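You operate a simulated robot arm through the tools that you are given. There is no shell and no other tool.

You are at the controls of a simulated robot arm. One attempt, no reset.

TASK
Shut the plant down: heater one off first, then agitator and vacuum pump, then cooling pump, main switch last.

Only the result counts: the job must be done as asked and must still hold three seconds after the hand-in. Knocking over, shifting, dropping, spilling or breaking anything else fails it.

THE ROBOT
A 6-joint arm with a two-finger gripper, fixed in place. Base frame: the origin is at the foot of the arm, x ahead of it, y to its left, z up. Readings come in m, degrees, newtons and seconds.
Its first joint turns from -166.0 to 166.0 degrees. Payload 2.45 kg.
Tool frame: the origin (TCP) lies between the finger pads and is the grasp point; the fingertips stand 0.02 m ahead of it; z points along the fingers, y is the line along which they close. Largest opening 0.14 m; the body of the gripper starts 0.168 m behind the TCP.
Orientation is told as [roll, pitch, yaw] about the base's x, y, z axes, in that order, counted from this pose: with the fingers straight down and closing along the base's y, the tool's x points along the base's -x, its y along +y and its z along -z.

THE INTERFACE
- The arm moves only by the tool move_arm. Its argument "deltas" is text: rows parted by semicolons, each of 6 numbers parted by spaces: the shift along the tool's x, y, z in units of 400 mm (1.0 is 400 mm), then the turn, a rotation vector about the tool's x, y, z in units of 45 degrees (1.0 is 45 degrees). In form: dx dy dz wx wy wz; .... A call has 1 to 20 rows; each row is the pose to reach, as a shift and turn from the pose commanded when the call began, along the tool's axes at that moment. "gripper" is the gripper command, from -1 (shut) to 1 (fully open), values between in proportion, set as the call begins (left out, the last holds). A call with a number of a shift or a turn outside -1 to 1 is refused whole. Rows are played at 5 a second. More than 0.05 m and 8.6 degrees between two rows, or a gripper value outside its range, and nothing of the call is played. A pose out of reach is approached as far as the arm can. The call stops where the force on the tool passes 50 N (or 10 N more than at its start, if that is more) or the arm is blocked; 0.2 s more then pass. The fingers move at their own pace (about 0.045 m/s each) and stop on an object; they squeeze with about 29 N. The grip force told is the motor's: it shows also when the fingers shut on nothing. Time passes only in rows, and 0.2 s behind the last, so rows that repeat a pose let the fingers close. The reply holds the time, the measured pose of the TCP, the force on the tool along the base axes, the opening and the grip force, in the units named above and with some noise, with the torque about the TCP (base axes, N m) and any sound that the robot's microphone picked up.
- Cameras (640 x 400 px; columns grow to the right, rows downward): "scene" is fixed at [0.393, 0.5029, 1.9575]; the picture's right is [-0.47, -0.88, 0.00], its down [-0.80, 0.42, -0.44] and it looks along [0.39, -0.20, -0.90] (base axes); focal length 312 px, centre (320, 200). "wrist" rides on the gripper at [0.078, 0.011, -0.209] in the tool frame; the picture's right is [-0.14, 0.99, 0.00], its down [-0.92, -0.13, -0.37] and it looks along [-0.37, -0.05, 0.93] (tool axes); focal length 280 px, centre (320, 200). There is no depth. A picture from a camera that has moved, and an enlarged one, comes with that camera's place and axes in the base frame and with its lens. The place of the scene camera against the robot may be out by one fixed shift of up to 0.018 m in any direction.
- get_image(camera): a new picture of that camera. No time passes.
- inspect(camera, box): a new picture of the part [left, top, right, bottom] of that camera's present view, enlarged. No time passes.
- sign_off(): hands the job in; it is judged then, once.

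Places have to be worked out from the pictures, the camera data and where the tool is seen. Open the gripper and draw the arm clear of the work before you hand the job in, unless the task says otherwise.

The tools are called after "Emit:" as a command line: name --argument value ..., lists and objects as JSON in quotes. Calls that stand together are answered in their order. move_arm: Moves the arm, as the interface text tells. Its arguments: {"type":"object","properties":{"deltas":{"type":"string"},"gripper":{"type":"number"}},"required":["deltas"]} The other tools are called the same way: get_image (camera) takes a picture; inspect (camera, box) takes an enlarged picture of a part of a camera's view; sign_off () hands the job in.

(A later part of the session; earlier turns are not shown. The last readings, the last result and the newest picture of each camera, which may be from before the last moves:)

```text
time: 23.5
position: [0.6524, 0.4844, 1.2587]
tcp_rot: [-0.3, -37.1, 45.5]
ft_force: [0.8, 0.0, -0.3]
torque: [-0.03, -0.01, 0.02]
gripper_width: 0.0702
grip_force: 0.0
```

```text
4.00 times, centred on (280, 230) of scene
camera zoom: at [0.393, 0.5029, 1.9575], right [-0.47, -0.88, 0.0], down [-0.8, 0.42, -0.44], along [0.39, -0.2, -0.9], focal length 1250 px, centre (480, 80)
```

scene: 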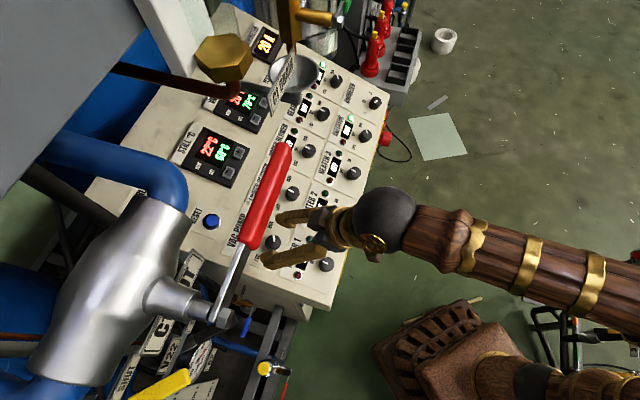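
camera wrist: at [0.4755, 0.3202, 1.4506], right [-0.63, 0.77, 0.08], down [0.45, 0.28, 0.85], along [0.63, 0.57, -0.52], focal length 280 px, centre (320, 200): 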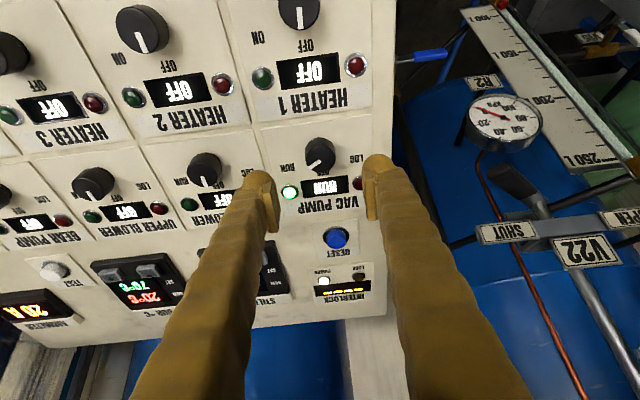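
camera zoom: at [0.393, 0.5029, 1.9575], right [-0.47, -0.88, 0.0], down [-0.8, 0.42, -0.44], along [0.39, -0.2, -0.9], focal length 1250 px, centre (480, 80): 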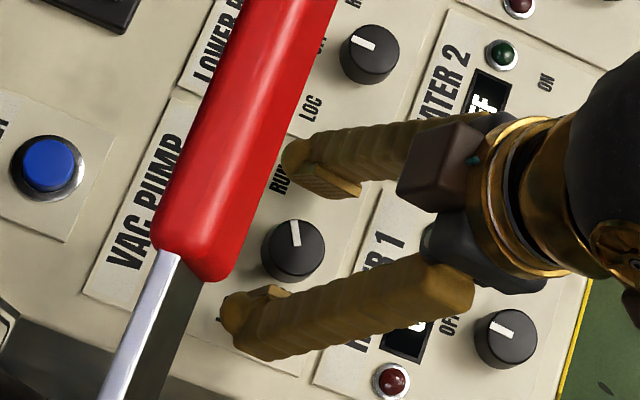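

By apparent size the knob top is only about 12–18 mm ahead of the TCP now. I'll advance in small steps and watch the force so I don't press on the panel.

Emit:
move_arm --deltas "0.001 0 0.0065 0 0 0; 0.002 0 0.013 0 0 0; 0.002 0 0.013 0 0 0"

Emit:
inspect --camera "wrist" --box '[250, 140, 390, 230]'

Emit:
inspect --camera "scene" --box '[250, 210, 330, 270]'

```text
time: 24.3
position: [0.655, 0.4881, 1.2536]
tcp_rot: [-0.1, -37.1, 45.6]
ft_force: [-0.9, 0.2, 0.0]
torque: [-0.02, -0.01, 0.0]
gripper_width: 0.0701
grip_force: 0.0
```

```text
4.44 times, centred on (320, 185) of wrist
camera zoom: at [0.5143, 0.3623, 1.3742], right [-0.63, 0.77, 0.08], down [0.45, 0.28, 0.85], along [0.63, 0.57, -0.52], focal length 1246 px, centre (320, 267)
```

zoom: 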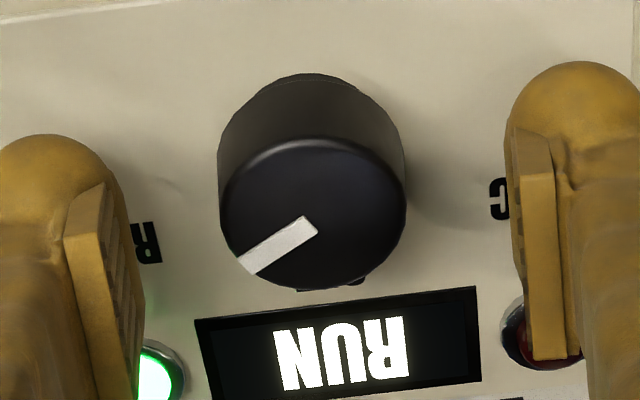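

```text
6.67 times, centred on (290, 240) of scene
camera zoom: at [0.393, 0.5029, 1.9575], right [-0.47, -0.88, 0.0], down [-0.8, 0.42, -0.44], along [0.39, -0.2, -0.9], focal length 2083 px, centre (520, -67)
```

zoom: 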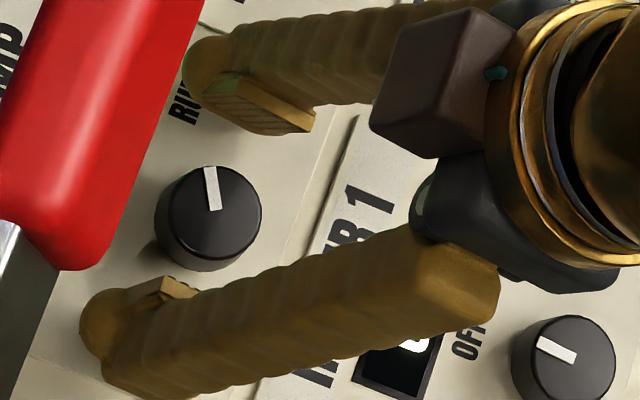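

The knob now looks the same size as HEATER 1's did at its successful grip, and there's still no contact. I'll close here with a 0.7 mm sideways correction.

Emit:
move_arm --deltas "0 -0.0018 0 0 0 0; 0 -0.0018 0 0 0 0; 0 -0.0018 0 0 0 0; 0 -0.0018 0 0 0 0; 0 -0.0018 0 0 0 0" --gripper -1

Emit:
inspect --camera "wrist" --box '[250, 140, 390, 230]'

```text
time: 25.5
position: [0.655, 0.489, 1.2547]
tcp_rot: [-0.1, -37.1, 45.6]
ft_force: [-6.7, 8.5, -1.1]
torque: [0.1, 0.13, 0.02]
gripper_width: 0.0335
grip_force: 45.1
```

```text
4.44 times, centred on (320, 185) of wrist
camera zoom: at [0.515, 0.3622, 1.3738], right [-0.63, 0.77, 0.08], down [0.45, 0.28, 0.85], along [0.63, 0.57, -0.52], focal length 1246 px, centre (320, 267)
```

zoom: 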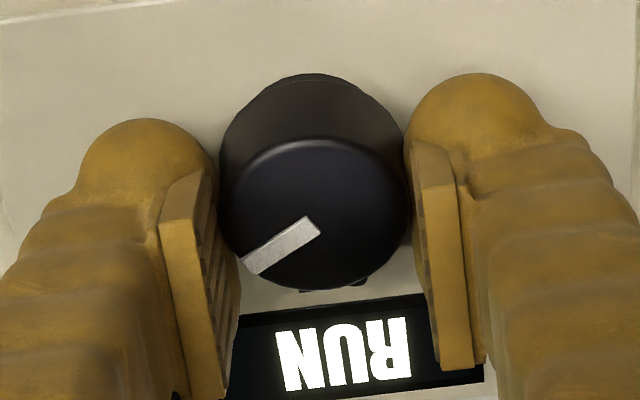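

It's held with only 11 N of side load. I'll turn it counter-clockwise about the knob's own axis (the panel normal), the first 20°.

Emit:
move_arm --deltas "0 0 0 -0.027 0 -0.0847; 0 0 0 -0.054 0 -0.1694; 0 0 0 -0.081 0 -0.254; 0 0 0 -0.108 0 -0.3387; 0 0 0 -0.135 0 -0.4234"

Emit:
inspect --camera "wrist" --box '[240, 130, 400, 250]'

Emit:
get_image --camera "scene"

```text
time: 26.7
position: [0.6545, 0.4873, 1.253]
tcp_rot: [-8.2, -35.6, 69.3]
ft_force: [-25.7, 27.7, -0.8]
torque: [0.09, 0.42, 0.01]
gripper_width: 0.0331
grip_force: 44.5
```

```text
3.33 times, centred on (320, 190) of wrist
camera zoom: at [0.5515, 0.3319, 1.3753], right [-0.85, 0.53, -0.03], down [0.26, 0.47, 0.85], along [0.46, 0.71, -0.53], focal length 935 px, centre (320, 233)
```

zoom: 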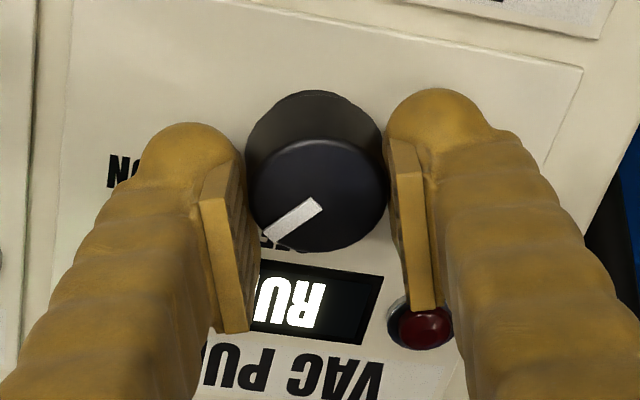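

```text
taken
```

scene: 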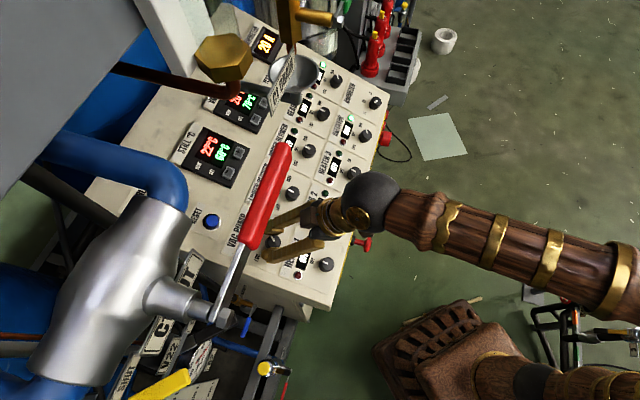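

The knob turns with the grip and the lever stays clear. I'll relieve 0.6 mm of side load and turn a further 16°.

Emit:
move_arm --deltas "0 0.0008 0 0 0 0; 0 0.0014 0 -0.027 0 -0.0847; 0 0.0014 0 -0.054 0 -0.1694; 0 0.0014 0 -0.081 0 -0.254; 0 0.0014 0 -0.108 0 -0.3387"

Emit:
inspect --camera "wrist" --box '[240, 130, 400, 250]'

```text
time: 27.9
position: [0.653, 0.4893, 1.2524]
tcp_rot: [-13.6, -32.8, 87.5]
ft_force: [-43.4, 11.3, -0.3]
torque: [0.04, 0.58, 0.02]
gripper_width: 0.0329
grip_force: 45.3
```

```text
3.33 times, centred on (320, 190) of wrist
camera zoom: at [0.5861, 0.3176, 1.3802], right [-0.95, 0.28, -0.12], down [0.06, 0.56, 0.82], along [0.3, 0.78, -0.55], focal length 935 px, centre (320, 233)
```

zoom: 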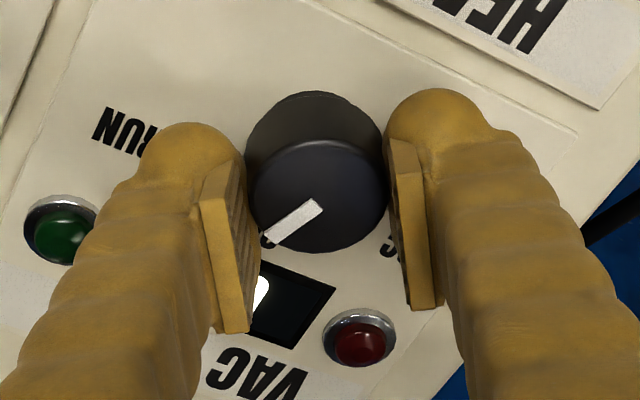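

The VAC PUMP lamp is out, with about 15° still to go to the OFF mark. I'll relieve the side load and finish the turn.

Emit:
move_arm --deltas "0 0.001 0 0 0 0; 0 0.002 0 0 0 0; 0 0.002 0 -0.0253 0 -0.0794; 0 0.002 0 -0.0506 0 -0.1588; 0 0.002 0 -0.076 0 -0.2382; 0 0.002 0 -0.1013 0 -0.3176"

Emit:
inspect --camera "wrist" --box '[240, 130, 400, 250]'

Emit:
inspect --camera "scene" --box '[220, 180, 360, 280]'

```text
time: 28.7
position: [0.6521, 0.4896, 1.2533]
tcp_rot: [-14.4, -32.0, 91.2]
ft_force: [-10.7, 2.1, 1.2]
torque: [0.06, 0.08, 0.01]
gripper_width: 0.033
grip_force: 45.0
stopped in row 4: the force on the tool passed its limit at 55 N (the readings are from after the stop); the commanded pose is now the measured one
```

```text
3.33 times, centred on (320, 190) of wrist
camera zoom: at [0.5935, 0.3159, 1.3815], right [-0.96, 0.23, -0.14], down [0.02, 0.58, 0.82], along [0.27, 0.78, -0.56], focal length 935 px, centre (320, 233)
```

zoom: 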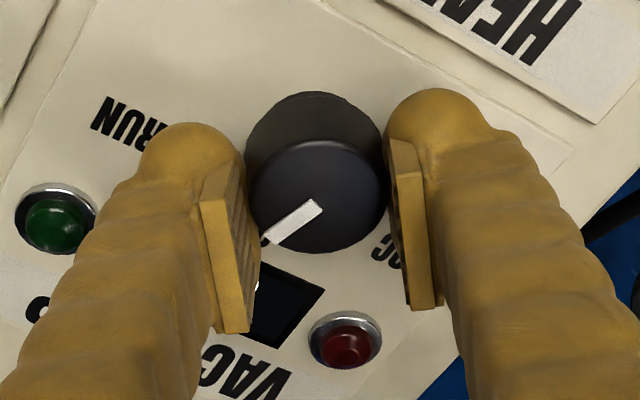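

```text
4.00 times, centred on (290, 230) of scene
camera zoom: at [0.393, 0.5029, 1.9575], right [-0.47, -0.88, 0.0], down [-0.8, 0.42, -0.44], along [0.39, -0.2, -0.9], focal length 1250 px, centre (440, 80)
```

zoom: 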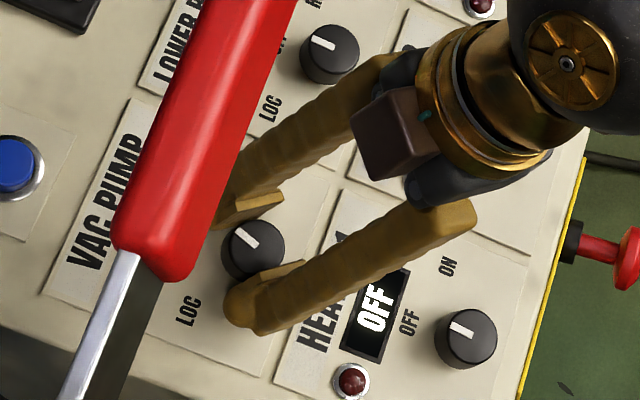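

Side load is down to 11 N and the pointer has about 12–15° left. I'll continue turning slowly.

Emit:
move_arm --deltas "0 0 0 -0.02 0 -0.0635; 0 0 0 -0.0405 0 -0.127; 0 0.0006 0 -0.0608 0 -0.1905; 0 0.0006 0 -0.081 0 -0.254"

Emit:
inspect --camera "wrist" --box '[240, 130, 400, 250]'

Emit:
inspect --camera "scene" --box '[220, 180, 360, 280]'

```text
time: 29.7
position: [0.6525, 0.4893, 1.2534]
tcp_rot: [-17.2, -28.8, 103.9]
ft_force: [-34.2, -13.4, 4.5]
torque: [-0.29, 0.38, -0.07]
gripper_width: 0.0328
grip_force: 44.7
```

```text
3.33 times, centred on (320, 190) of wrist
camera zoom: at [0.6215, 0.3134, 1.3877], right [-0.98, 0.03, -0.19], down [-0.14, 0.6, 0.79], along [0.14, 0.8, -0.59], focal length 935 px, centre (320, 233)
```

zoom: 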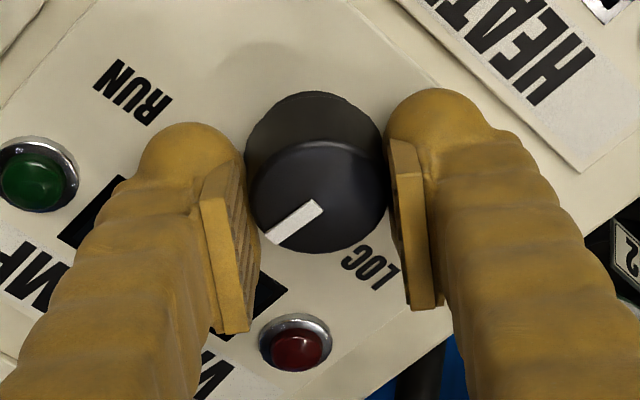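

```text
4.00 times, centred on (290, 230) of scene
camera zoom: at [0.393, 0.5029, 1.9575], right [-0.47, -0.88, 0.0], down [-0.8, 0.42, -0.44], along [0.39, -0.2, -0.9], focal length 1250 px, centre (440, 80)
```

zoom: 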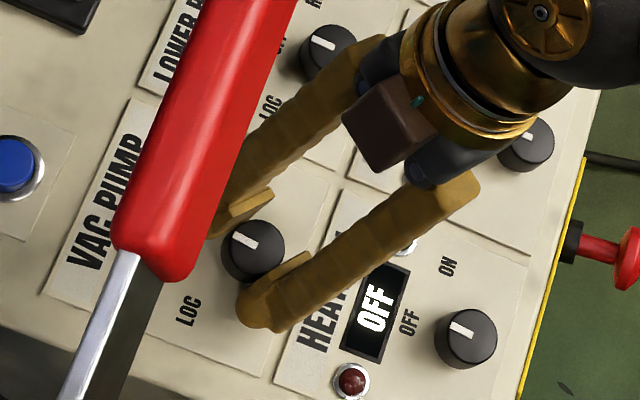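

The VAC PUMP pointer now matches the other OFF knobs. I'll release gently and pull straight back.

Emit:
move_arm --deltas "0 0 0 0 0 0; 0 0 0 0 0 0; 0 0 0 0 0 0; 0 0 0 0 0 0; 0 0 -0.05 0 0 0; 0 0 -0.1 0 0 0; 0 0 -0.15 0 0 0; 0 0 -0.2 0 0 0; 0 0 -0.25 0 0 0" --gripper -0.1

Emit:
get_image --camera "wrist"

Emit:
get_image --camera "scene"

```text
time: 31.7
position: [0.6359, 0.4373, 1.3352]
tcp_rot: [-17.2, -28.8, 103.8]
ft_force: [-0.3, 0.1, 0.3]
torque: [-0.04, 0.0, -0.02]
gripper_width: 0.0629
grip_force: 0.0
```

```text
taken
camera wrist: at [0.6043, 0.2617, 1.4703], right [-0.98, 0.03, -0.19], down [-0.14, 0.6, 0.79], along [0.14, 0.8, -0.59], focal length 280 px, centre (320, 200)
```

wrist: 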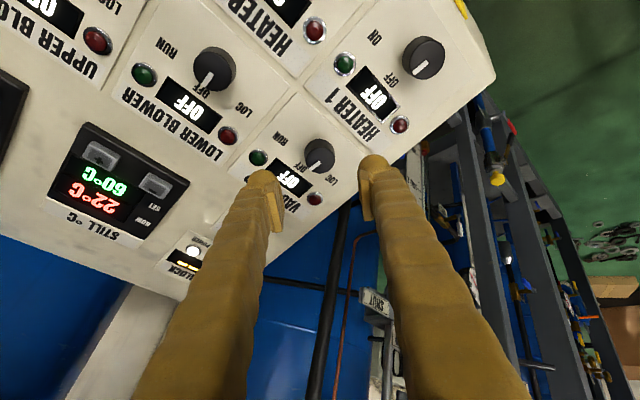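

```text
taken
```

scene: 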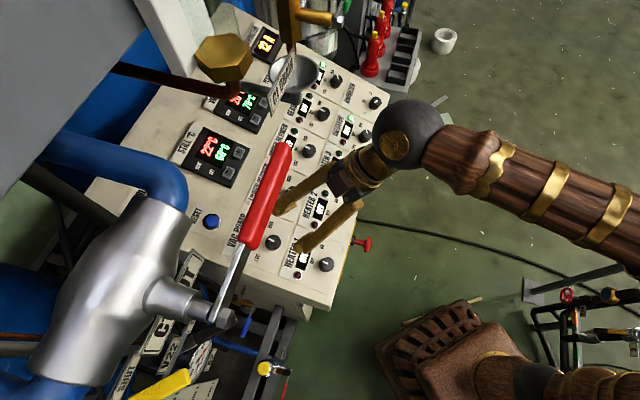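

VAC PUMP is OFF, and the ammeter has dropped to 12 A. Next is AGITATOR, so I'll unwind the wrist while moving along the panel's front, in two stages.

Emit:
move_arm --deltas "0.074 -0.031 -0.033 0.0225 0.0273 0.143; 0.149 -0.063 -0.066 0.045 0.0547 0.286; 0.223 -0.094 -0.099 0.0675 0.082 0.4295; 0.297 -0.125 -0.132 0.09 0.1093 0.5727; 0.372 -0.157 -0.165 0.1125 0.1367 0.716; 0.446 -0.188 -0.198 0.135 0.164 0.859"

```text
time: 33.1
position: [0.7305, 0.2477, 1.3347]
tcp_rot: [-1.4, -27.7, 58.8]
ft_force: [-0.9, 0.6, 0.1]
torque: [0.0, 0.01, 0.01]
gripper_width: 0.0629
grip_force: 0.0
```

Halfway along, and everything is clear. I'll carry on to the AGITATOR hover.

Emit:
move_arm --deltas "0.04 -0.074 -0.018 0.0225 0.0273 0.143; 0.08 -0.149 -0.036 0.045 0.0547 0.286; 0.119 -0.223 -0.0535 0.0675 0.082 0.4295; 0.159 -0.297 -0.071 0.09 0.1093 0.5727; 0.199 -0.372 -0.089 0.1125 0.1367 0.716; 0.2385 -0.446 -0.107 0.135 0.164 0.859"

Emit:
get_image --camera "wrist"

Emit:
get_image --camera "scene"

```text
time: 34.5
position: [0.8281, 0.0673, 1.3347]
tcp_rot: [8.9, -17.4, 17.6]
ft_force: [0.5, -0.2, 0.9]
torque: [-0.01, -0.05, -0.05]
gripper_width: 0.0628
grip_force: 0.1
```

```text
taken
camera wrist: at [0.7036, 0.0059, 1.5104], right [-0.21, 0.96, 0.19], down [0.79, 0.06, 0.6], along [0.57, 0.28, -0.77], focal length 280 px, centre (320, 200)
```

wrist: 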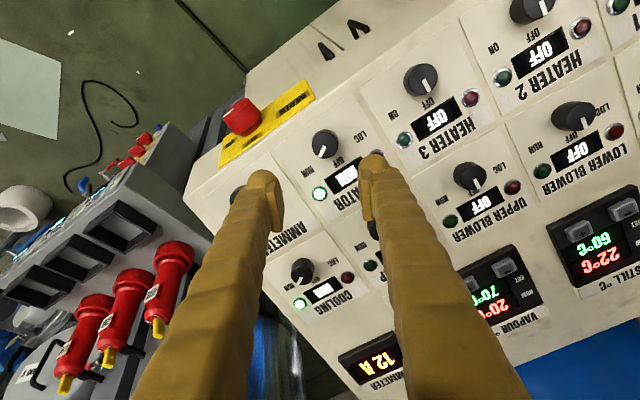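

```text
taken
```

scene: 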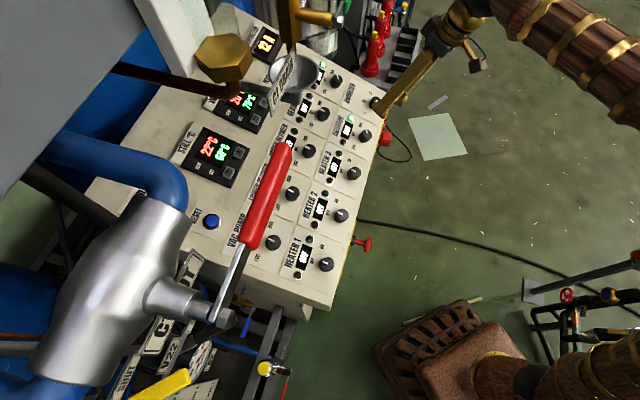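

The AGITATOR knob is in front of the gripper. I'll enlarge it, and also check COOLING and the interlock area.

Emit:
inspect --camera "wrist" --box '[260, 105, 400, 205]'

Emit:
inspect --camera "wrist" --box '[250, 230, 400, 330]'

```text
4.00 times, centred on (330, 155) of wrist
camera zoom: at [0.7036, 0.0059, 1.5104], right [-0.21, 0.96, 0.19], down [0.79, 0.06, 0.6], along [0.57, 0.28, -0.77], focal length 1122 px, centre (280, 380)
```

zoom: 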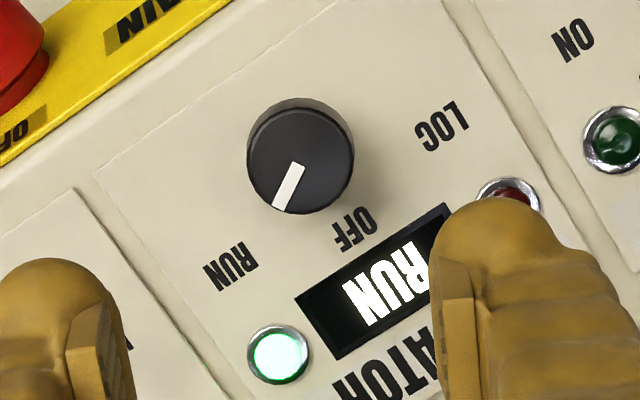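

```text
4.00 times, centred on (325, 280) of wrist
camera zoom: at [0.7036, 0.0059, 1.5104], right [-0.21, 0.96, 0.19], down [0.79, 0.06, 0.6], along [0.57, 0.28, -0.77], focal length 1122 px, centre (300, -120)
```

zoom: 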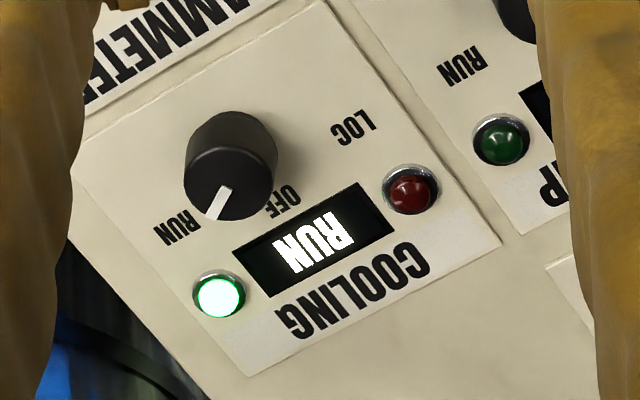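

The AGITATOR knob top is near (0.853, 0.109, 1.191), 8 mm off the tool axis in x and in y. I'll correct that and come down to 50 mm above it.

Emit:
move_arm --deltas "0.005 0.005 0.05 0 0 0; 0.01 0.01 0.1 0 0 0; 0.015 0.016 0.15 0 0 0; 0.02 0.021 0.2 0 0 0; 0.02 0.021 0.25 0 0 0"

Emit:
inspect --camera "wrist" --box '[250, 140, 390, 230]'

Emit:
get_image --camera "scene"

```text
time: 35.7
position: [0.8397, 0.0952, 1.2394]
tcp_rot: [8.8, -17.6, 17.5]
ft_force: [-1.0, 0.4, 0.3]
torque: [-0.04, 0.0, -0.01]
gripper_width: 0.063
grip_force: 0.1
```

```text
4.44 times, centred on (320, 185) of wrist
camera zoom: at [0.7152, 0.0344, 1.4143], right [-0.21, 0.96, 0.19], down [0.79, 0.06, 0.6], along [0.57, 0.28, -0.77], focal length 1246 px, centre (320, 267)
```

zoom: 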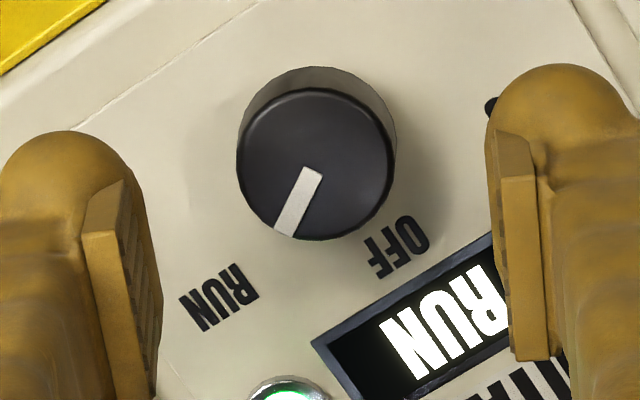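

```text
taken
```

scene: 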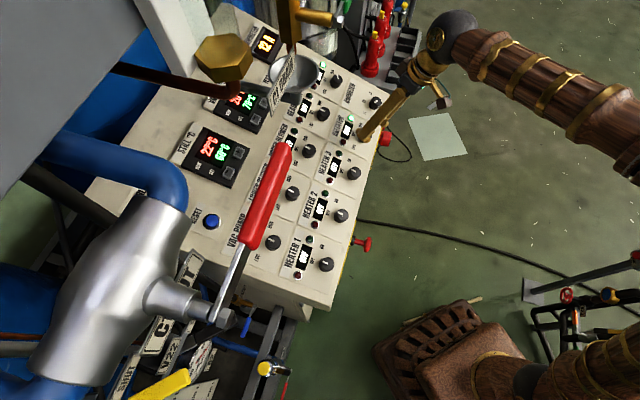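

Well centred. I'll descend the last 44 mm to straddle the knob.

Emit:
move_arm --deltas "-0.001 -0.0006 0.0278 0 0 0; -0.002 -0.0012 0.0556 0 0 0; -0.003 -0.002 0.0834 0 0 0; -0.003 -0.0025 0.111 0 0 0; -0.003 -0.0025 0.111 0 0 0"

Emit:
inspect --camera "wrist" --box '[250, 140, 390, 230]'

```text
time: 36.9
position: [0.8514, 0.1071, 1.1954]
tcp_rot: [8.8, -17.4, 17.5]
ft_force: [0.1, -0.9, 0.0]
torque: [0.01, -0.03, 0.01]
gripper_width: 0.0631
grip_force: 0.1
```

```text
4.44 times, centred on (320, 185) of wrist
camera zoom: at [0.7275, 0.0458, 1.3718], right [-0.21, 0.96, 0.19], down [0.79, 0.06, 0.6], along [0.57, 0.28, -0.77], focal length 1246 px, centre (320, 267)
```

zoom: 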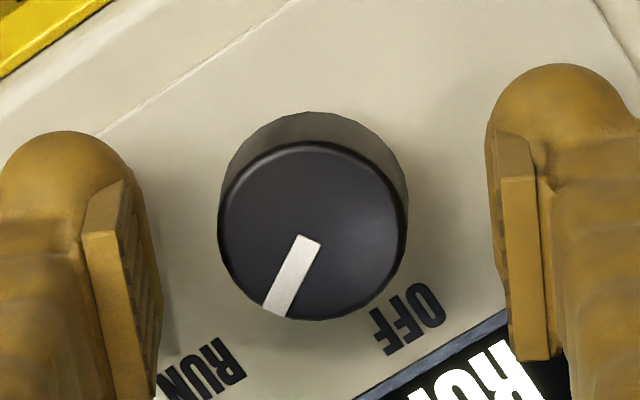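

The knob is between the fingers at the same depth as before. I'll close on it.

Emit:
move_arm --deltas "0 -0.0013 0 0 0 0; 0 -0.0013 0 0 0 0; 0 -0.0013 0 0 0 0; 0 -0.0013 0 0 0 0; 0 -0.0013 0 0 0 0" --gripper -1

```text
time: 38.1
position: [0.8537, 0.1059, 1.1976]
tcp_rot: [8.8, -17.4, 17.6]
ft_force: [-1.2, 7.1, -1.1]
torque: [0.09, 0.02, 0.0]
gripper_width: 0.033
grip_force: 44.7
```

Gripped with only 7 N of side load. I'll turn it counter-clockwise 18°.

Emit:
move_arm --deltas "0 0 0 0 0 -0.08; 0 0 0 0 0 -0.16; 0 0 0 0 0 -0.24; 0 0 0 0 0 -0.32; 0 0 0 0 0 -0.4"

Emit:
inspect --camera "wrist" --box '[240, 130, 400, 250]'

```text
time: 39.3
position: [0.8537, 0.1081, 1.1983]
tcp_rot: [2.9, -19.3, 36.5]
ft_force: [-40.9, 14.3, -14.8]
torque: [0.07, 0.46, 0.0]
gripper_width: 0.0334
grip_force: 45.1
```

```text
3.33 times, centred on (320, 190) of wrist
camera zoom: at [0.7379, 0.0236, 1.3695], right [-0.5, 0.86, 0.09], down [0.69, 0.33, 0.64], along [0.53, 0.38, -0.76], focal length 935 px, centre (320, 233)
```

zoom: 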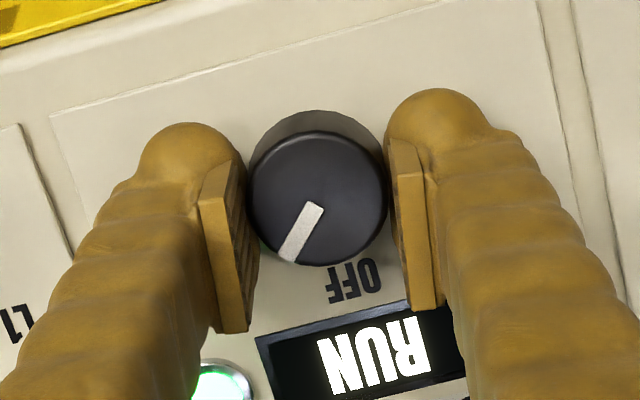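

It's turning well. I'll relieve the side load slightly in +x/+y and turn another 18°.

Emit:
move_arm --deltas "0.0008 0.0007 0 0 0 0; 0.0015 0.0014 0 0 0 0; 0.0015 0.0014 0 0 0 -0.08; 0.0015 0.0014 0 0 0 -0.16; 0.0015 0.0014 0 0 0 -0.24; 0.0015 0.0014 0 0 0 -0.32; 0.0015 0.0014 0 0 0 -0.4"

Emit:
inspect --camera "wrist" --box '[240, 130, 400, 250]'

```text
time: 40.5
position: [0.8514, 0.109, 1.1984]
tcp_rot: [-0.5, -19.4, 46.8]
ft_force: [-7.0, 3.6, 1.8]
torque: [0.02, 0.1, 0.02]
gripper_width: 0.0332
grip_force: 44.7
stopped in row 5: the force on the tool passed its limit at 59 N (the readings are from after the stop); the commanded pose is now the measured one
```

```text
3.33 times, centred on (320, 190) of wrist
camera zoom: at [0.7448, 0.013, 1.3686], right [-0.63, 0.77, 0.04], down [0.6, 0.46, 0.66], along [0.49, 0.44, -0.75], focal length 935 px, centre (320, 233)
```

zoom: 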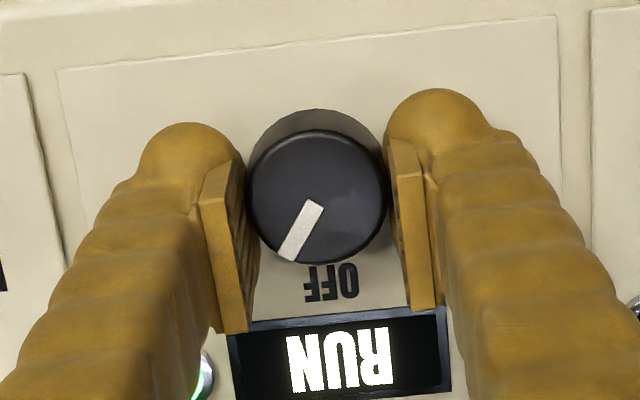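

The load has relaxed to 8 N, about 28° turned so far. Continuing the turn.

Emit:
move_arm --deltas "0 0 0 0 0 -0.07; 0 0 0 0 0 -0.14; 0 0.0004 0 0 0 -0.21; 0 0.0006 0 0 0 -0.28; 0 0.0008 0 0 0 -0.35"

Emit:
inspect --camera "wrist" --box '[240, 130, 400, 250]'

```text
time: 41.7
position: [0.8517, 0.1094, 1.1966]
tcp_rot: [-5.9, -18.6, 63.4]
ft_force: [-31.6, 30.7, 1.2]
torque: [0.3, 0.33, -0.06]
gripper_width: 0.0335
grip_force: 45.4
```

```text
3.33 times, centred on (320, 190) of wrist
camera zoom: at [0.7597, -0.0013, 1.3686], right [-0.81, 0.59, -0.05], down [0.42, 0.63, 0.65], along [0.42, 0.51, -0.75], focal length 935 px, centre (320, 233)
```

zoom: 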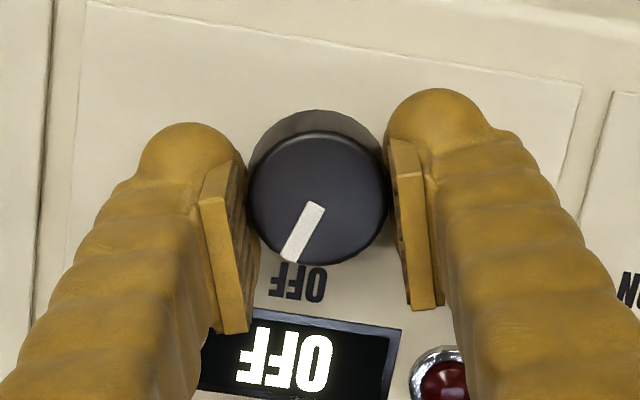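

AGITATOR reads OFF, with the pointer about 12–15° short of the mark. I'll ease the side load and finish.

Emit:
move_arm --deltas "0 0.0008 0 0 0 0; 0 0.0016 0 0 0 0; 0 0.0016 0 0 0 -0.06; 0 0.0016 0 0 0 -0.12; 0 0.002 0 0 0 -0.18; 0 0.002 0 0 0 -0.24; 0 0.0024 0 0 0 -0.3"

Emit:
inspect --camera "wrist" --box '[240, 130, 400, 250]'

Emit:
inspect --camera "scene" --box '[280, 60, 420, 200]'

```text
time: 42.8
position: [0.8503, 0.1085, 1.1967]
tcp_rot: [-7.8, -17.9, 69.8]
ft_force: [-11.4, 14.1, 1.9]
torque: [0.32, 0.1, 0.04]
gripper_width: 0.0327
grip_force: 44.5
stopped in row 5: the force on the tool passed its limit at 54 N (the readings are from after the stop); the commanded pose is now the measured one
```

```text
3.33 times, centred on (320, 190) of wrist
camera zoom: at [0.7661, -0.0066, 1.3687], right [-0.86, 0.5, -0.09], down [0.33, 0.69, 0.65], along [0.38, 0.53, -0.76], focal length 935 px, centre (320, 233)
```

zoom: 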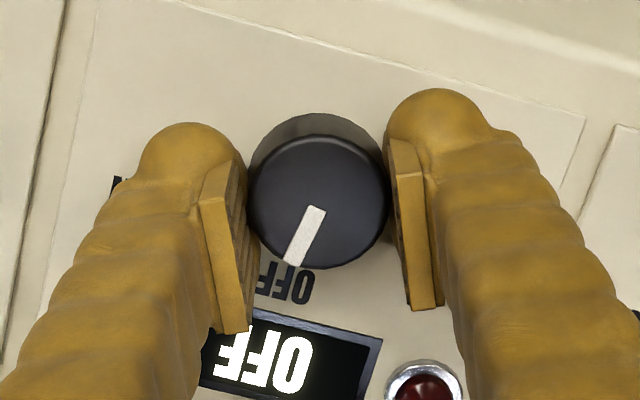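

```text
2.86 times, centred on (350, 130) of scene
camera zoom: at [0.393, 0.5029, 1.9575], right [-0.47, -0.88, 0.0], down [-0.8, 0.42, -0.44], along [0.39, -0.2, -0.9], focal length 893 px, centre (234, 400)
```

zoom: 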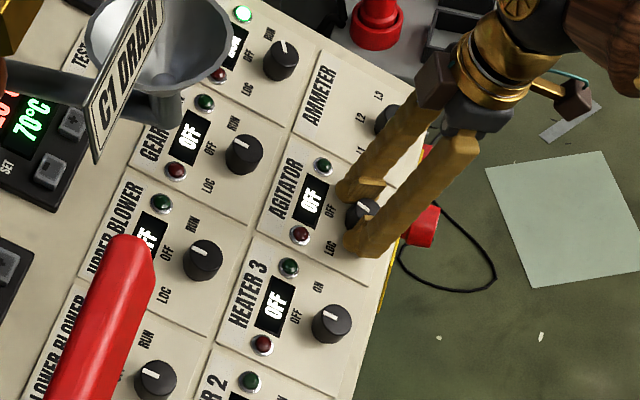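

About 9° remain to the mark, and the load is down to 18 N. I'll turn the last bit.

Emit:
move_arm --deltas "0 0.0003 0 0 0 -0.045; 0 0.0005 0 0 0 -0.09; 0 0.0008 0 0 0 -0.135; 0 0.001 0 0 0 -0.18"

Emit:
inspect --camera "wrist" --box '[240, 130, 400, 250]'

```text
time: 43.8
position: [0.8494, 0.1097, 1.1973]
tcp_rot: [-10.5, -16.6, 78.2]
ft_force: [-22.5, 28.8, 3.2]
torque: [0.1, 0.27, 0.01]
gripper_width: 0.0332
grip_force: 45.4
```

```text
3.33 times, centred on (320, 190) of wrist
camera zoom: at [0.7754, -0.0113, 1.3699], right [-0.92, 0.38, -0.13], down [0.22, 0.74, 0.63], along [0.34, 0.55, -0.76], focal length 935 px, centre (320, 233)
```

zoom: 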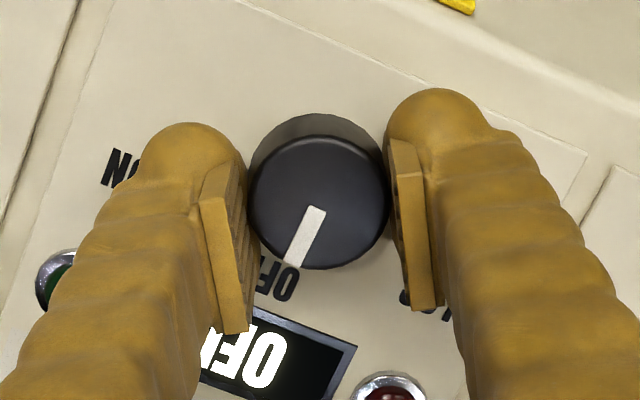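

The AGITATOR pointer is now aligned with OFF. I'll release and withdraw along the tool axis.

Emit:
move_arm --deltas "0 0 0 0 0 0; 0 0 0 0 0 0; 0 0 0 0 0 0; 0 0 0 0 0 0; 0 0 -0.05 0 0 0; 0 0 -0.1 0 0 0; 0 0 -0.15 0 0 0; 0 0 -0.2 0 0 0; 0 0 -0.25 0 0 0; 0 0 -0.3 0 0 0" --gripper -0.1

Emit:
get_image --camera "wrist"

Emit:
get_image --camera "scene"

```text
time: 46.0
position: [0.8235, 0.0791, 1.309]
tcp_rot: [-10.3, -16.6, 78.2]
ft_force: [-0.8, -0.3, 0.0]
torque: [0.02, -0.01, -0.01]
gripper_width: 0.063
grip_force: 0.0
```

```text
taken
camera wrist: at [0.749, -0.0416, 1.4828], right [-0.92, 0.38, -0.13], down [0.22, 0.74, 0.63], along [0.34, 0.55, -0.76], focal length 280 px, centre (320, 200)
```

wrist: 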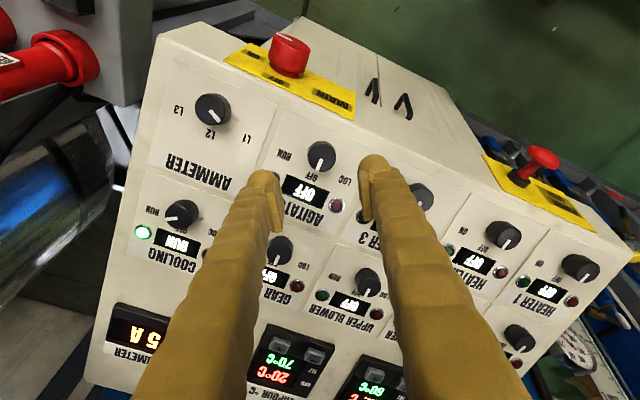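

```text
taken
```

scene: 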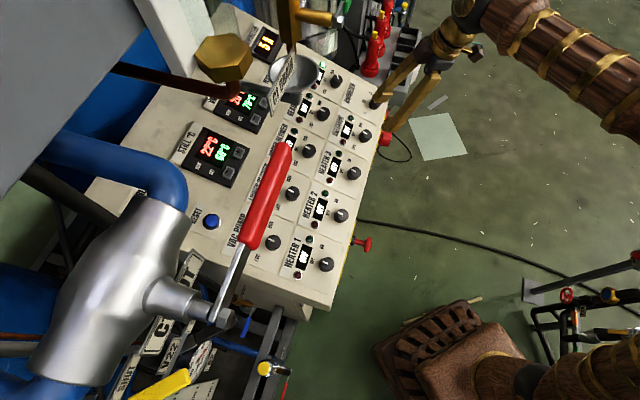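

AGITATOR is off, with the ammeter at 5 A. COOLING is far out, at about (1.04, 0.10, 1.245), so I'll approach it with the tool leaned back toward the base to stay within reach. First I'll unwind the wrist halfway.

Emit:
move_arm --deltas "-0.008 -0.032 0.001 0.025 -0.031 0.14; -0.016 -0.063 0.002 0.05 -0.062 0.28; -0.0245 -0.095 0.003 0.0757 -0.0938 0.4208; -0.033 -0.127 0.005 0.101 -0.125 0.561; -0.041 -0.158 0.006 0.126 -0.156 0.701; -0.049 -0.19 0.007 0.1515 -0.1876 0.8416" --gripper -0.286

```text
time: 47.4
position: [0.8996, 0.0781, 1.3242]
tcp_rot: [-1.2, -29.5, 38.1]
ft_force: [0.6, 0.4, 0.6]
torque: [-0.02, -0.03, -0.03]
gripper_width: 0.05
grip_force: 0.2
```

Clear so far. Second half: on to the COOLING hover.

Emit:
move_arm --deltas "-0.026 -0.0195 0.007 0.025 -0.031 0.14; -0.052 -0.039 0.014 0.05 -0.062 0.28; -0.078 -0.0585 0.021 0.0757 -0.0938 0.4208; -0.104 -0.078 0.028 0.101 -0.125 0.561; -0.13 -0.0975 0.035 0.126 -0.156 0.701; -0.156 -0.117 0.042 0.1515 -0.1876 0.8416"

Emit:
get_image --camera "wrist"

Emit:
get_image --camera "scene"

```text
time: 48.8
position: [0.9794, 0.0804, 1.344]
tcp_rot: [16.2, -33.1, -7.5]
ft_force: [0.1, -0.4, 0.3]
torque: [-0.03, 0.05, 0.02]
gripper_width: 0.0499
grip_force: 0.2
```

```text
taken
camera wrist: at [0.7977, 0.0559, 1.4712], right [0.09, 0.95, 0.31], down [0.56, -0.3, 0.77], along [0.82, 0.11, -0.56], focal length 280 px, centre (320, 200)
```

wrist: 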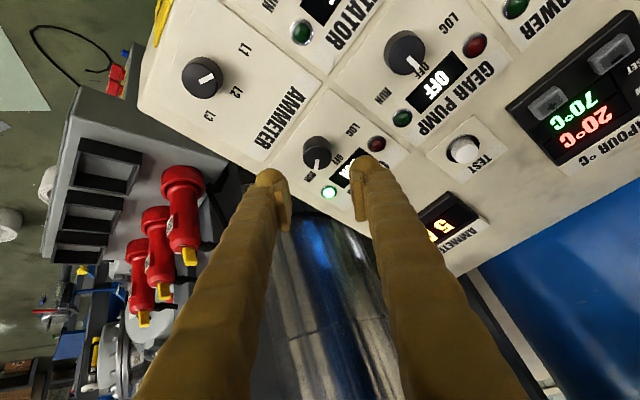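

```text
taken
```

scene: 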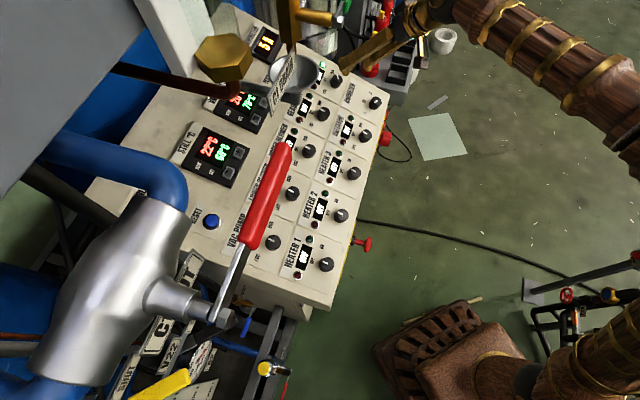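

The pose is reachable, and the COOLING knob is ahead of the fingers. I'll zoom in for its exact place.

Emit:
inspect --camera "wrist" --box '[250, 105, 390, 195]'

Emit:
inspect --camera "scene" --box '[270, 0, 430, 110]'

```text
4.44 times, centred on (320, 150) of wrist
camera zoom: at [0.7977, 0.0559, 1.4712], right [0.09, 0.95, 0.31], down [0.56, -0.3, 0.77], along [0.82, 0.11, -0.56], focal length 1246 px, centre (320, 422)
```

zoom: 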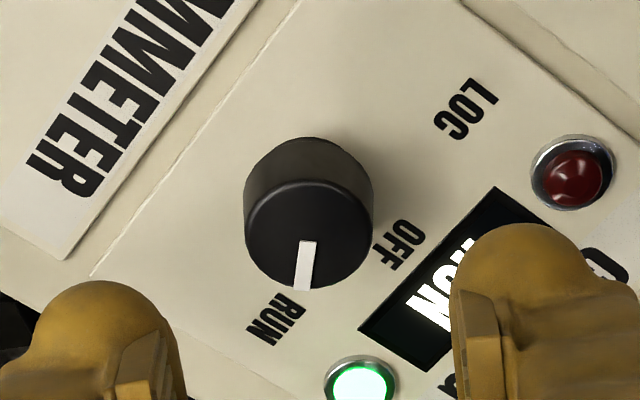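

```text
3.64 times, centred on (350, 55) of scene
camera zoom: at [0.393, 0.5029, 1.9575], right [-0.47, -0.88, 0.0], down [-0.8, 0.42, -0.44], along [0.39, -0.2, -0.9], focal length 1136 px, centre (211, 727)
```

zoom: 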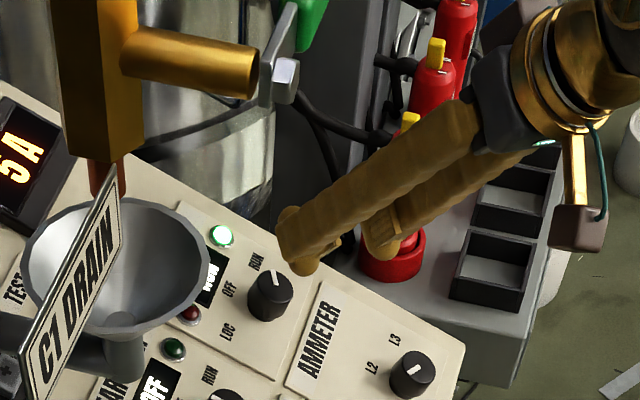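

The COOLING knob top is at about (1.046, 0.104, 1.246), nearly on the tool axis and 0.12 m ahead. I'll advance 70 mm and re-check.

Emit:
move_arm --deltas "-0.001 -0.001 0.045 0 0 0; -0.002 -0.003 0.09 0 0 0; -0.003 -0.004 0.135 0 0 0; -0.004 -0.005 0.175 0 0 0; -0.004 -0.005 0.175 0 0 0"

Emit:
inspect --camera "wrist" --box '[250, 130, 390, 220]'

Emit:
inspect --camera "scene" --box '[270, 0, 430, 110]'

```text
time: 50.0
position: [1.0181, 0.0926, 1.2877]
tcp_rot: [16.1, -33.0, -7.3]
ft_force: [1.1, 0.8, 0.1]
torque: [-0.02, 0.02, 0.02]
gripper_width: 0.0499
grip_force: 0.0
```

```text
4.44 times, centred on (320, 175) of wrist
camera zoom: at [0.8366, 0.0679, 1.4154], right [0.09, 0.95, 0.31], down [0.56, -0.3, 0.77], along [0.82, 0.11, -0.56], focal length 1246 px, centre (320, 311)
```

zoom: 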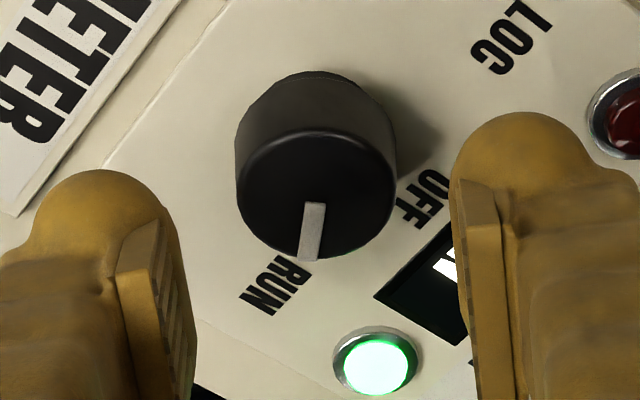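

```text
3.64 times, centred on (350, 55) of scene
camera zoom: at [0.393, 0.5029, 1.9575], right [-0.47, -0.88, 0.0], down [-0.8, 0.42, -0.44], along [0.39, -0.2, -0.9], focal length 1136 px, centre (211, 727)
```

zoom: 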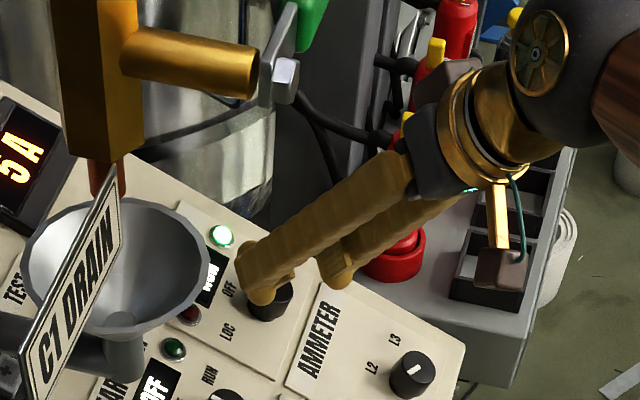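

Tracking well, about 49 mm to the knob top. I'll move in most of the way.

Emit:
move_arm --deltas "-0.001 0 0.03 0 0 0; -0.002 0 0.06 0 0 0; -0.003 -0.001 0.092 0 0 0; -0.003 -0.001 0.092 0 0 0"

Emit:
inspect --camera "wrist" --box '[250, 140, 390, 230]'

```text
time: 51.0
position: [1.0389, 0.1013, 1.2575]
tcp_rot: [16.2, -33.1, -7.3]
ft_force: [0.1, -0.3, -0.2]
torque: [-0.02, -0.03, 0.0]
gripper_width: 0.0502
grip_force: 0.0
```

```text
4.44 times, centred on (320, 185) of wrist
camera zoom: at [0.8574, 0.076, 1.3867], right [0.09, 0.95, 0.31], down [0.56, -0.3, 0.77], along [0.82, 0.11, -0.56], focal length 1246 px, centre (320, 267)
```

zoom: 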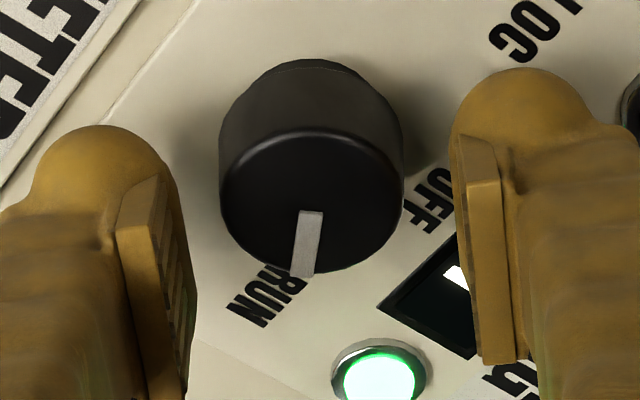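

The depth matches the VAC PUMP grip. I'll make a 1–2 mm trim and close on the knob.

Emit:
move_arm --deltas "0.002 -0.0013 0.004 0 0 0; 0.002 -0.0013 0.004 0 0 0; 0.002 -0.0013 0.004 0 0 0; 0.002 -0.0013 0.004 0 0 0; 0.002 -0.0013 0.004 0 0 0" --gripper -1

Emit:
inspect --camera "wrist" --box '[250, 140, 390, 230]'

```text
time: 52.2
position: [1.0375, 0.1002, 1.2573]
tcp_rot: [16.2, -33.1, -7.2]
ft_force: [8.2, 5.9, 5.9]
torque: [0.19, -0.07, 0.01]
gripper_width: 0.0327
grip_force: 45.5
```

```text
4.44 times, centred on (320, 185) of wrist
camera zoom: at [0.8571, 0.0758, 1.3855], right [0.09, 0.95, 0.31], down [0.56, -0.3, 0.77], along [0.82, 0.11, -0.56], focal length 1246 px, centre (320, 267)
```

zoom: 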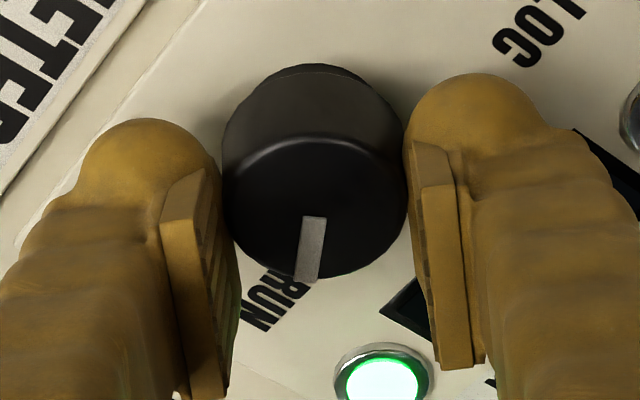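

Held with 11 N of side load; heater 1, vacuum pump and agitator are all already off. Now I'll turn COOLING counter-clockwise about the panel normal, 18° first.

Emit:
move_arm --deltas "0 0 0 -0.0274 0 -0.0752; 0 0 0 -0.0547 0 -0.1504; 0 0 0 -0.0821 0 -0.2256; 0 0.0003 0 -0.1094 0 -0.3008; 0 0.0005 0 -0.1368 0 -0.376"

Emit:
inspect --camera "wrist" --box '[240, 130, 400, 250]'

```text
time: 53.4
position: [1.0385, 0.1005, 1.2572]
tcp_rot: [10.7, -37.1, 12.9]
ft_force: [-31.9, 10.9, 25.3]
torque: [0.25, 0.58, 0.17]
gripper_width: 0.0325
grip_force: 45.2
```

```text
3.33 times, centred on (320, 190) of wrist
camera zoom: at [0.862, 0.032, 1.3757], right [-0.22, 0.95, 0.23], down [0.56, -0.07, 0.83], along [0.8, 0.31, -0.52], focal length 935 px, centre (320, 233)
```

zoom: 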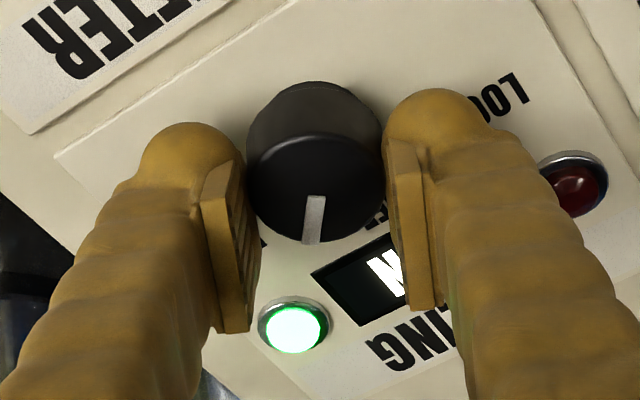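

It turns, but the tool is being pushed back about 33 N along its axis, so a fingertip is probably grazing the panel. I'll back out about 1 mm, trim sideways and continue.

Emit:
move_arm --deltas "0 0.0006 -0.0013 0 0 0; 0 0.001 -0.0025 0 0 0; 0 0.001 -0.0025 -0.0274 0 -0.0752; 0 0.001 -0.0025 -0.0547 0 -0.1504; 0 0.0012 -0.0025 -0.0821 0 -0.2256; 0 0.0015 -0.0025 -0.1094 0 -0.3008"

Emit:
inspect --camera "wrist" --box '[240, 130, 400, 250]'

```text
time: 54.8
position: [1.0388, 0.1017, 1.2554]
tcp_rot: [5.2, -38.9, 29.9]
ft_force: [-3.7, 28.7, 12.7]
torque: [0.46, 0.09, 0.05]
gripper_width: 0.0331
grip_force: 44.8
```

```text
3.33 times, centred on (320, 190) of wrist
camera zoom: at [0.8756, -0.001, 1.3708], right [-0.45, 0.88, 0.16], down [0.51, 0.11, 0.86], along [0.74, 0.46, -0.49], focal length 935 px, centre (320, 233)
```

zoom: 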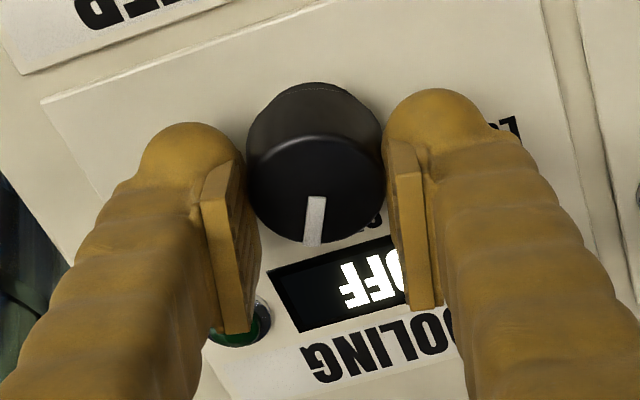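

COOLING reads OFF, with about 18° left to the mark. I'll trim and continue.

Emit:
move_arm --deltas "-0.0008 0.001 0 0 0 0; -0.0008 0.0012 0 -0.0228 0 -0.0627; -0.0008 0.0014 0 -0.0456 0 -0.1253; -0.0008 0.0016 0 -0.0684 0 -0.188; -0.0008 0.0018 0 -0.0912 0 -0.2507"

Emit:
inspect --camera "wrist" --box '[240, 130, 400, 250]'

```text
time: 56.0
position: [1.0383, 0.1014, 1.2563]
tcp_rot: [0.0, -39.4, 44.4]
ft_force: [-11.8, 28.7, 9.6]
torque: [0.12, 0.32, 0.05]
gripper_width: 0.0326
grip_force: 45.4
```

```text
3.33 times, centred on (320, 190) of wrist
camera zoom: at [0.8924, -0.0256, 1.3689], right [-0.62, 0.78, 0.09], down [0.43, 0.24, 0.87], along [0.66, 0.58, -0.49], focal length 935 px, centre (320, 233)
```

zoom: 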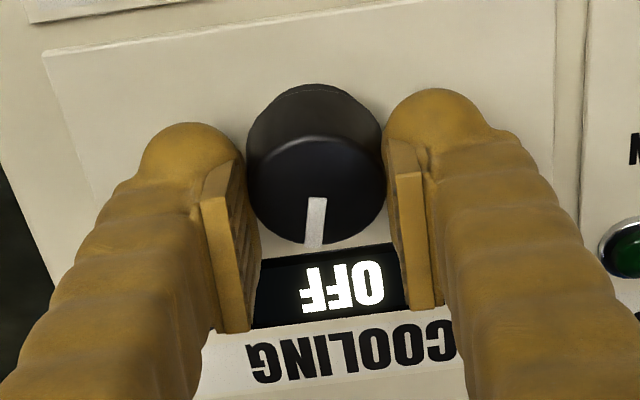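

About 8° left, so one more small turn with a trim.

Emit:
move_arm --deltas "0 0.001 0 0 0 0; 0 0.0012 0 -0.0228 0 -0.0627; 0 0.0014 0 -0.0456 0 -0.1253; 0 0.0014 0 -0.0638 0 -0.1755"

Emit:
inspect --camera "wrist" --box '[240, 130, 400, 250]'

Emit:
get_image --camera "scene"

```text
time: 57.0
position: [1.0381, 0.1028, 1.257]
tcp_rot: [-3.6, -39.2, 54.6]
ft_force: [-2.8, 24.7, 4.0]
torque: [0.12, 0.17, 0.0]
gripper_width: 0.0324
grip_force: 44.7
```

```text
3.33 times, centred on (320, 190) of wrist
camera zoom: at [0.907, -0.0406, 1.3688], right [-0.72, 0.69, 0.04], down [0.36, 0.33, 0.87], along [0.59, 0.64, -0.49], focal length 935 px, centre (320, 233)
```

zoom: 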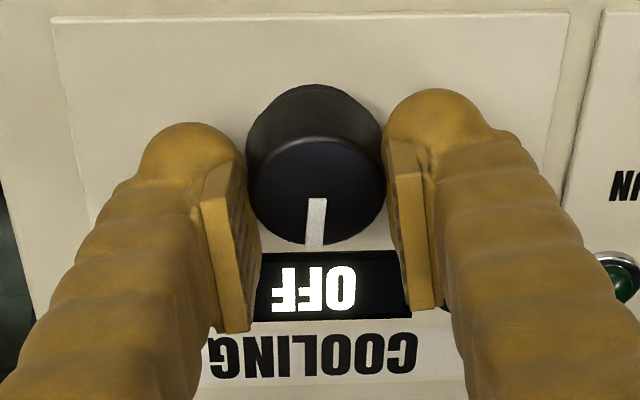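

```text
taken
```

scene: 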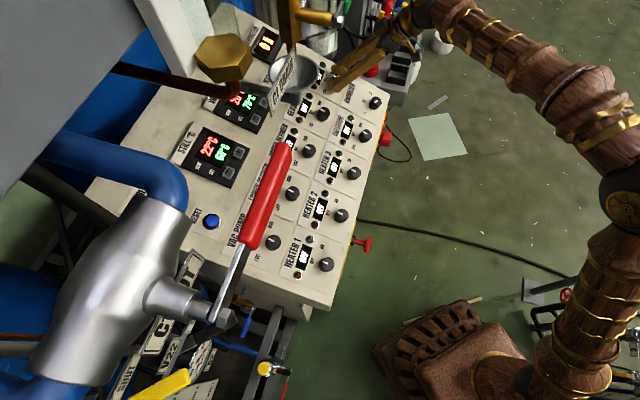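

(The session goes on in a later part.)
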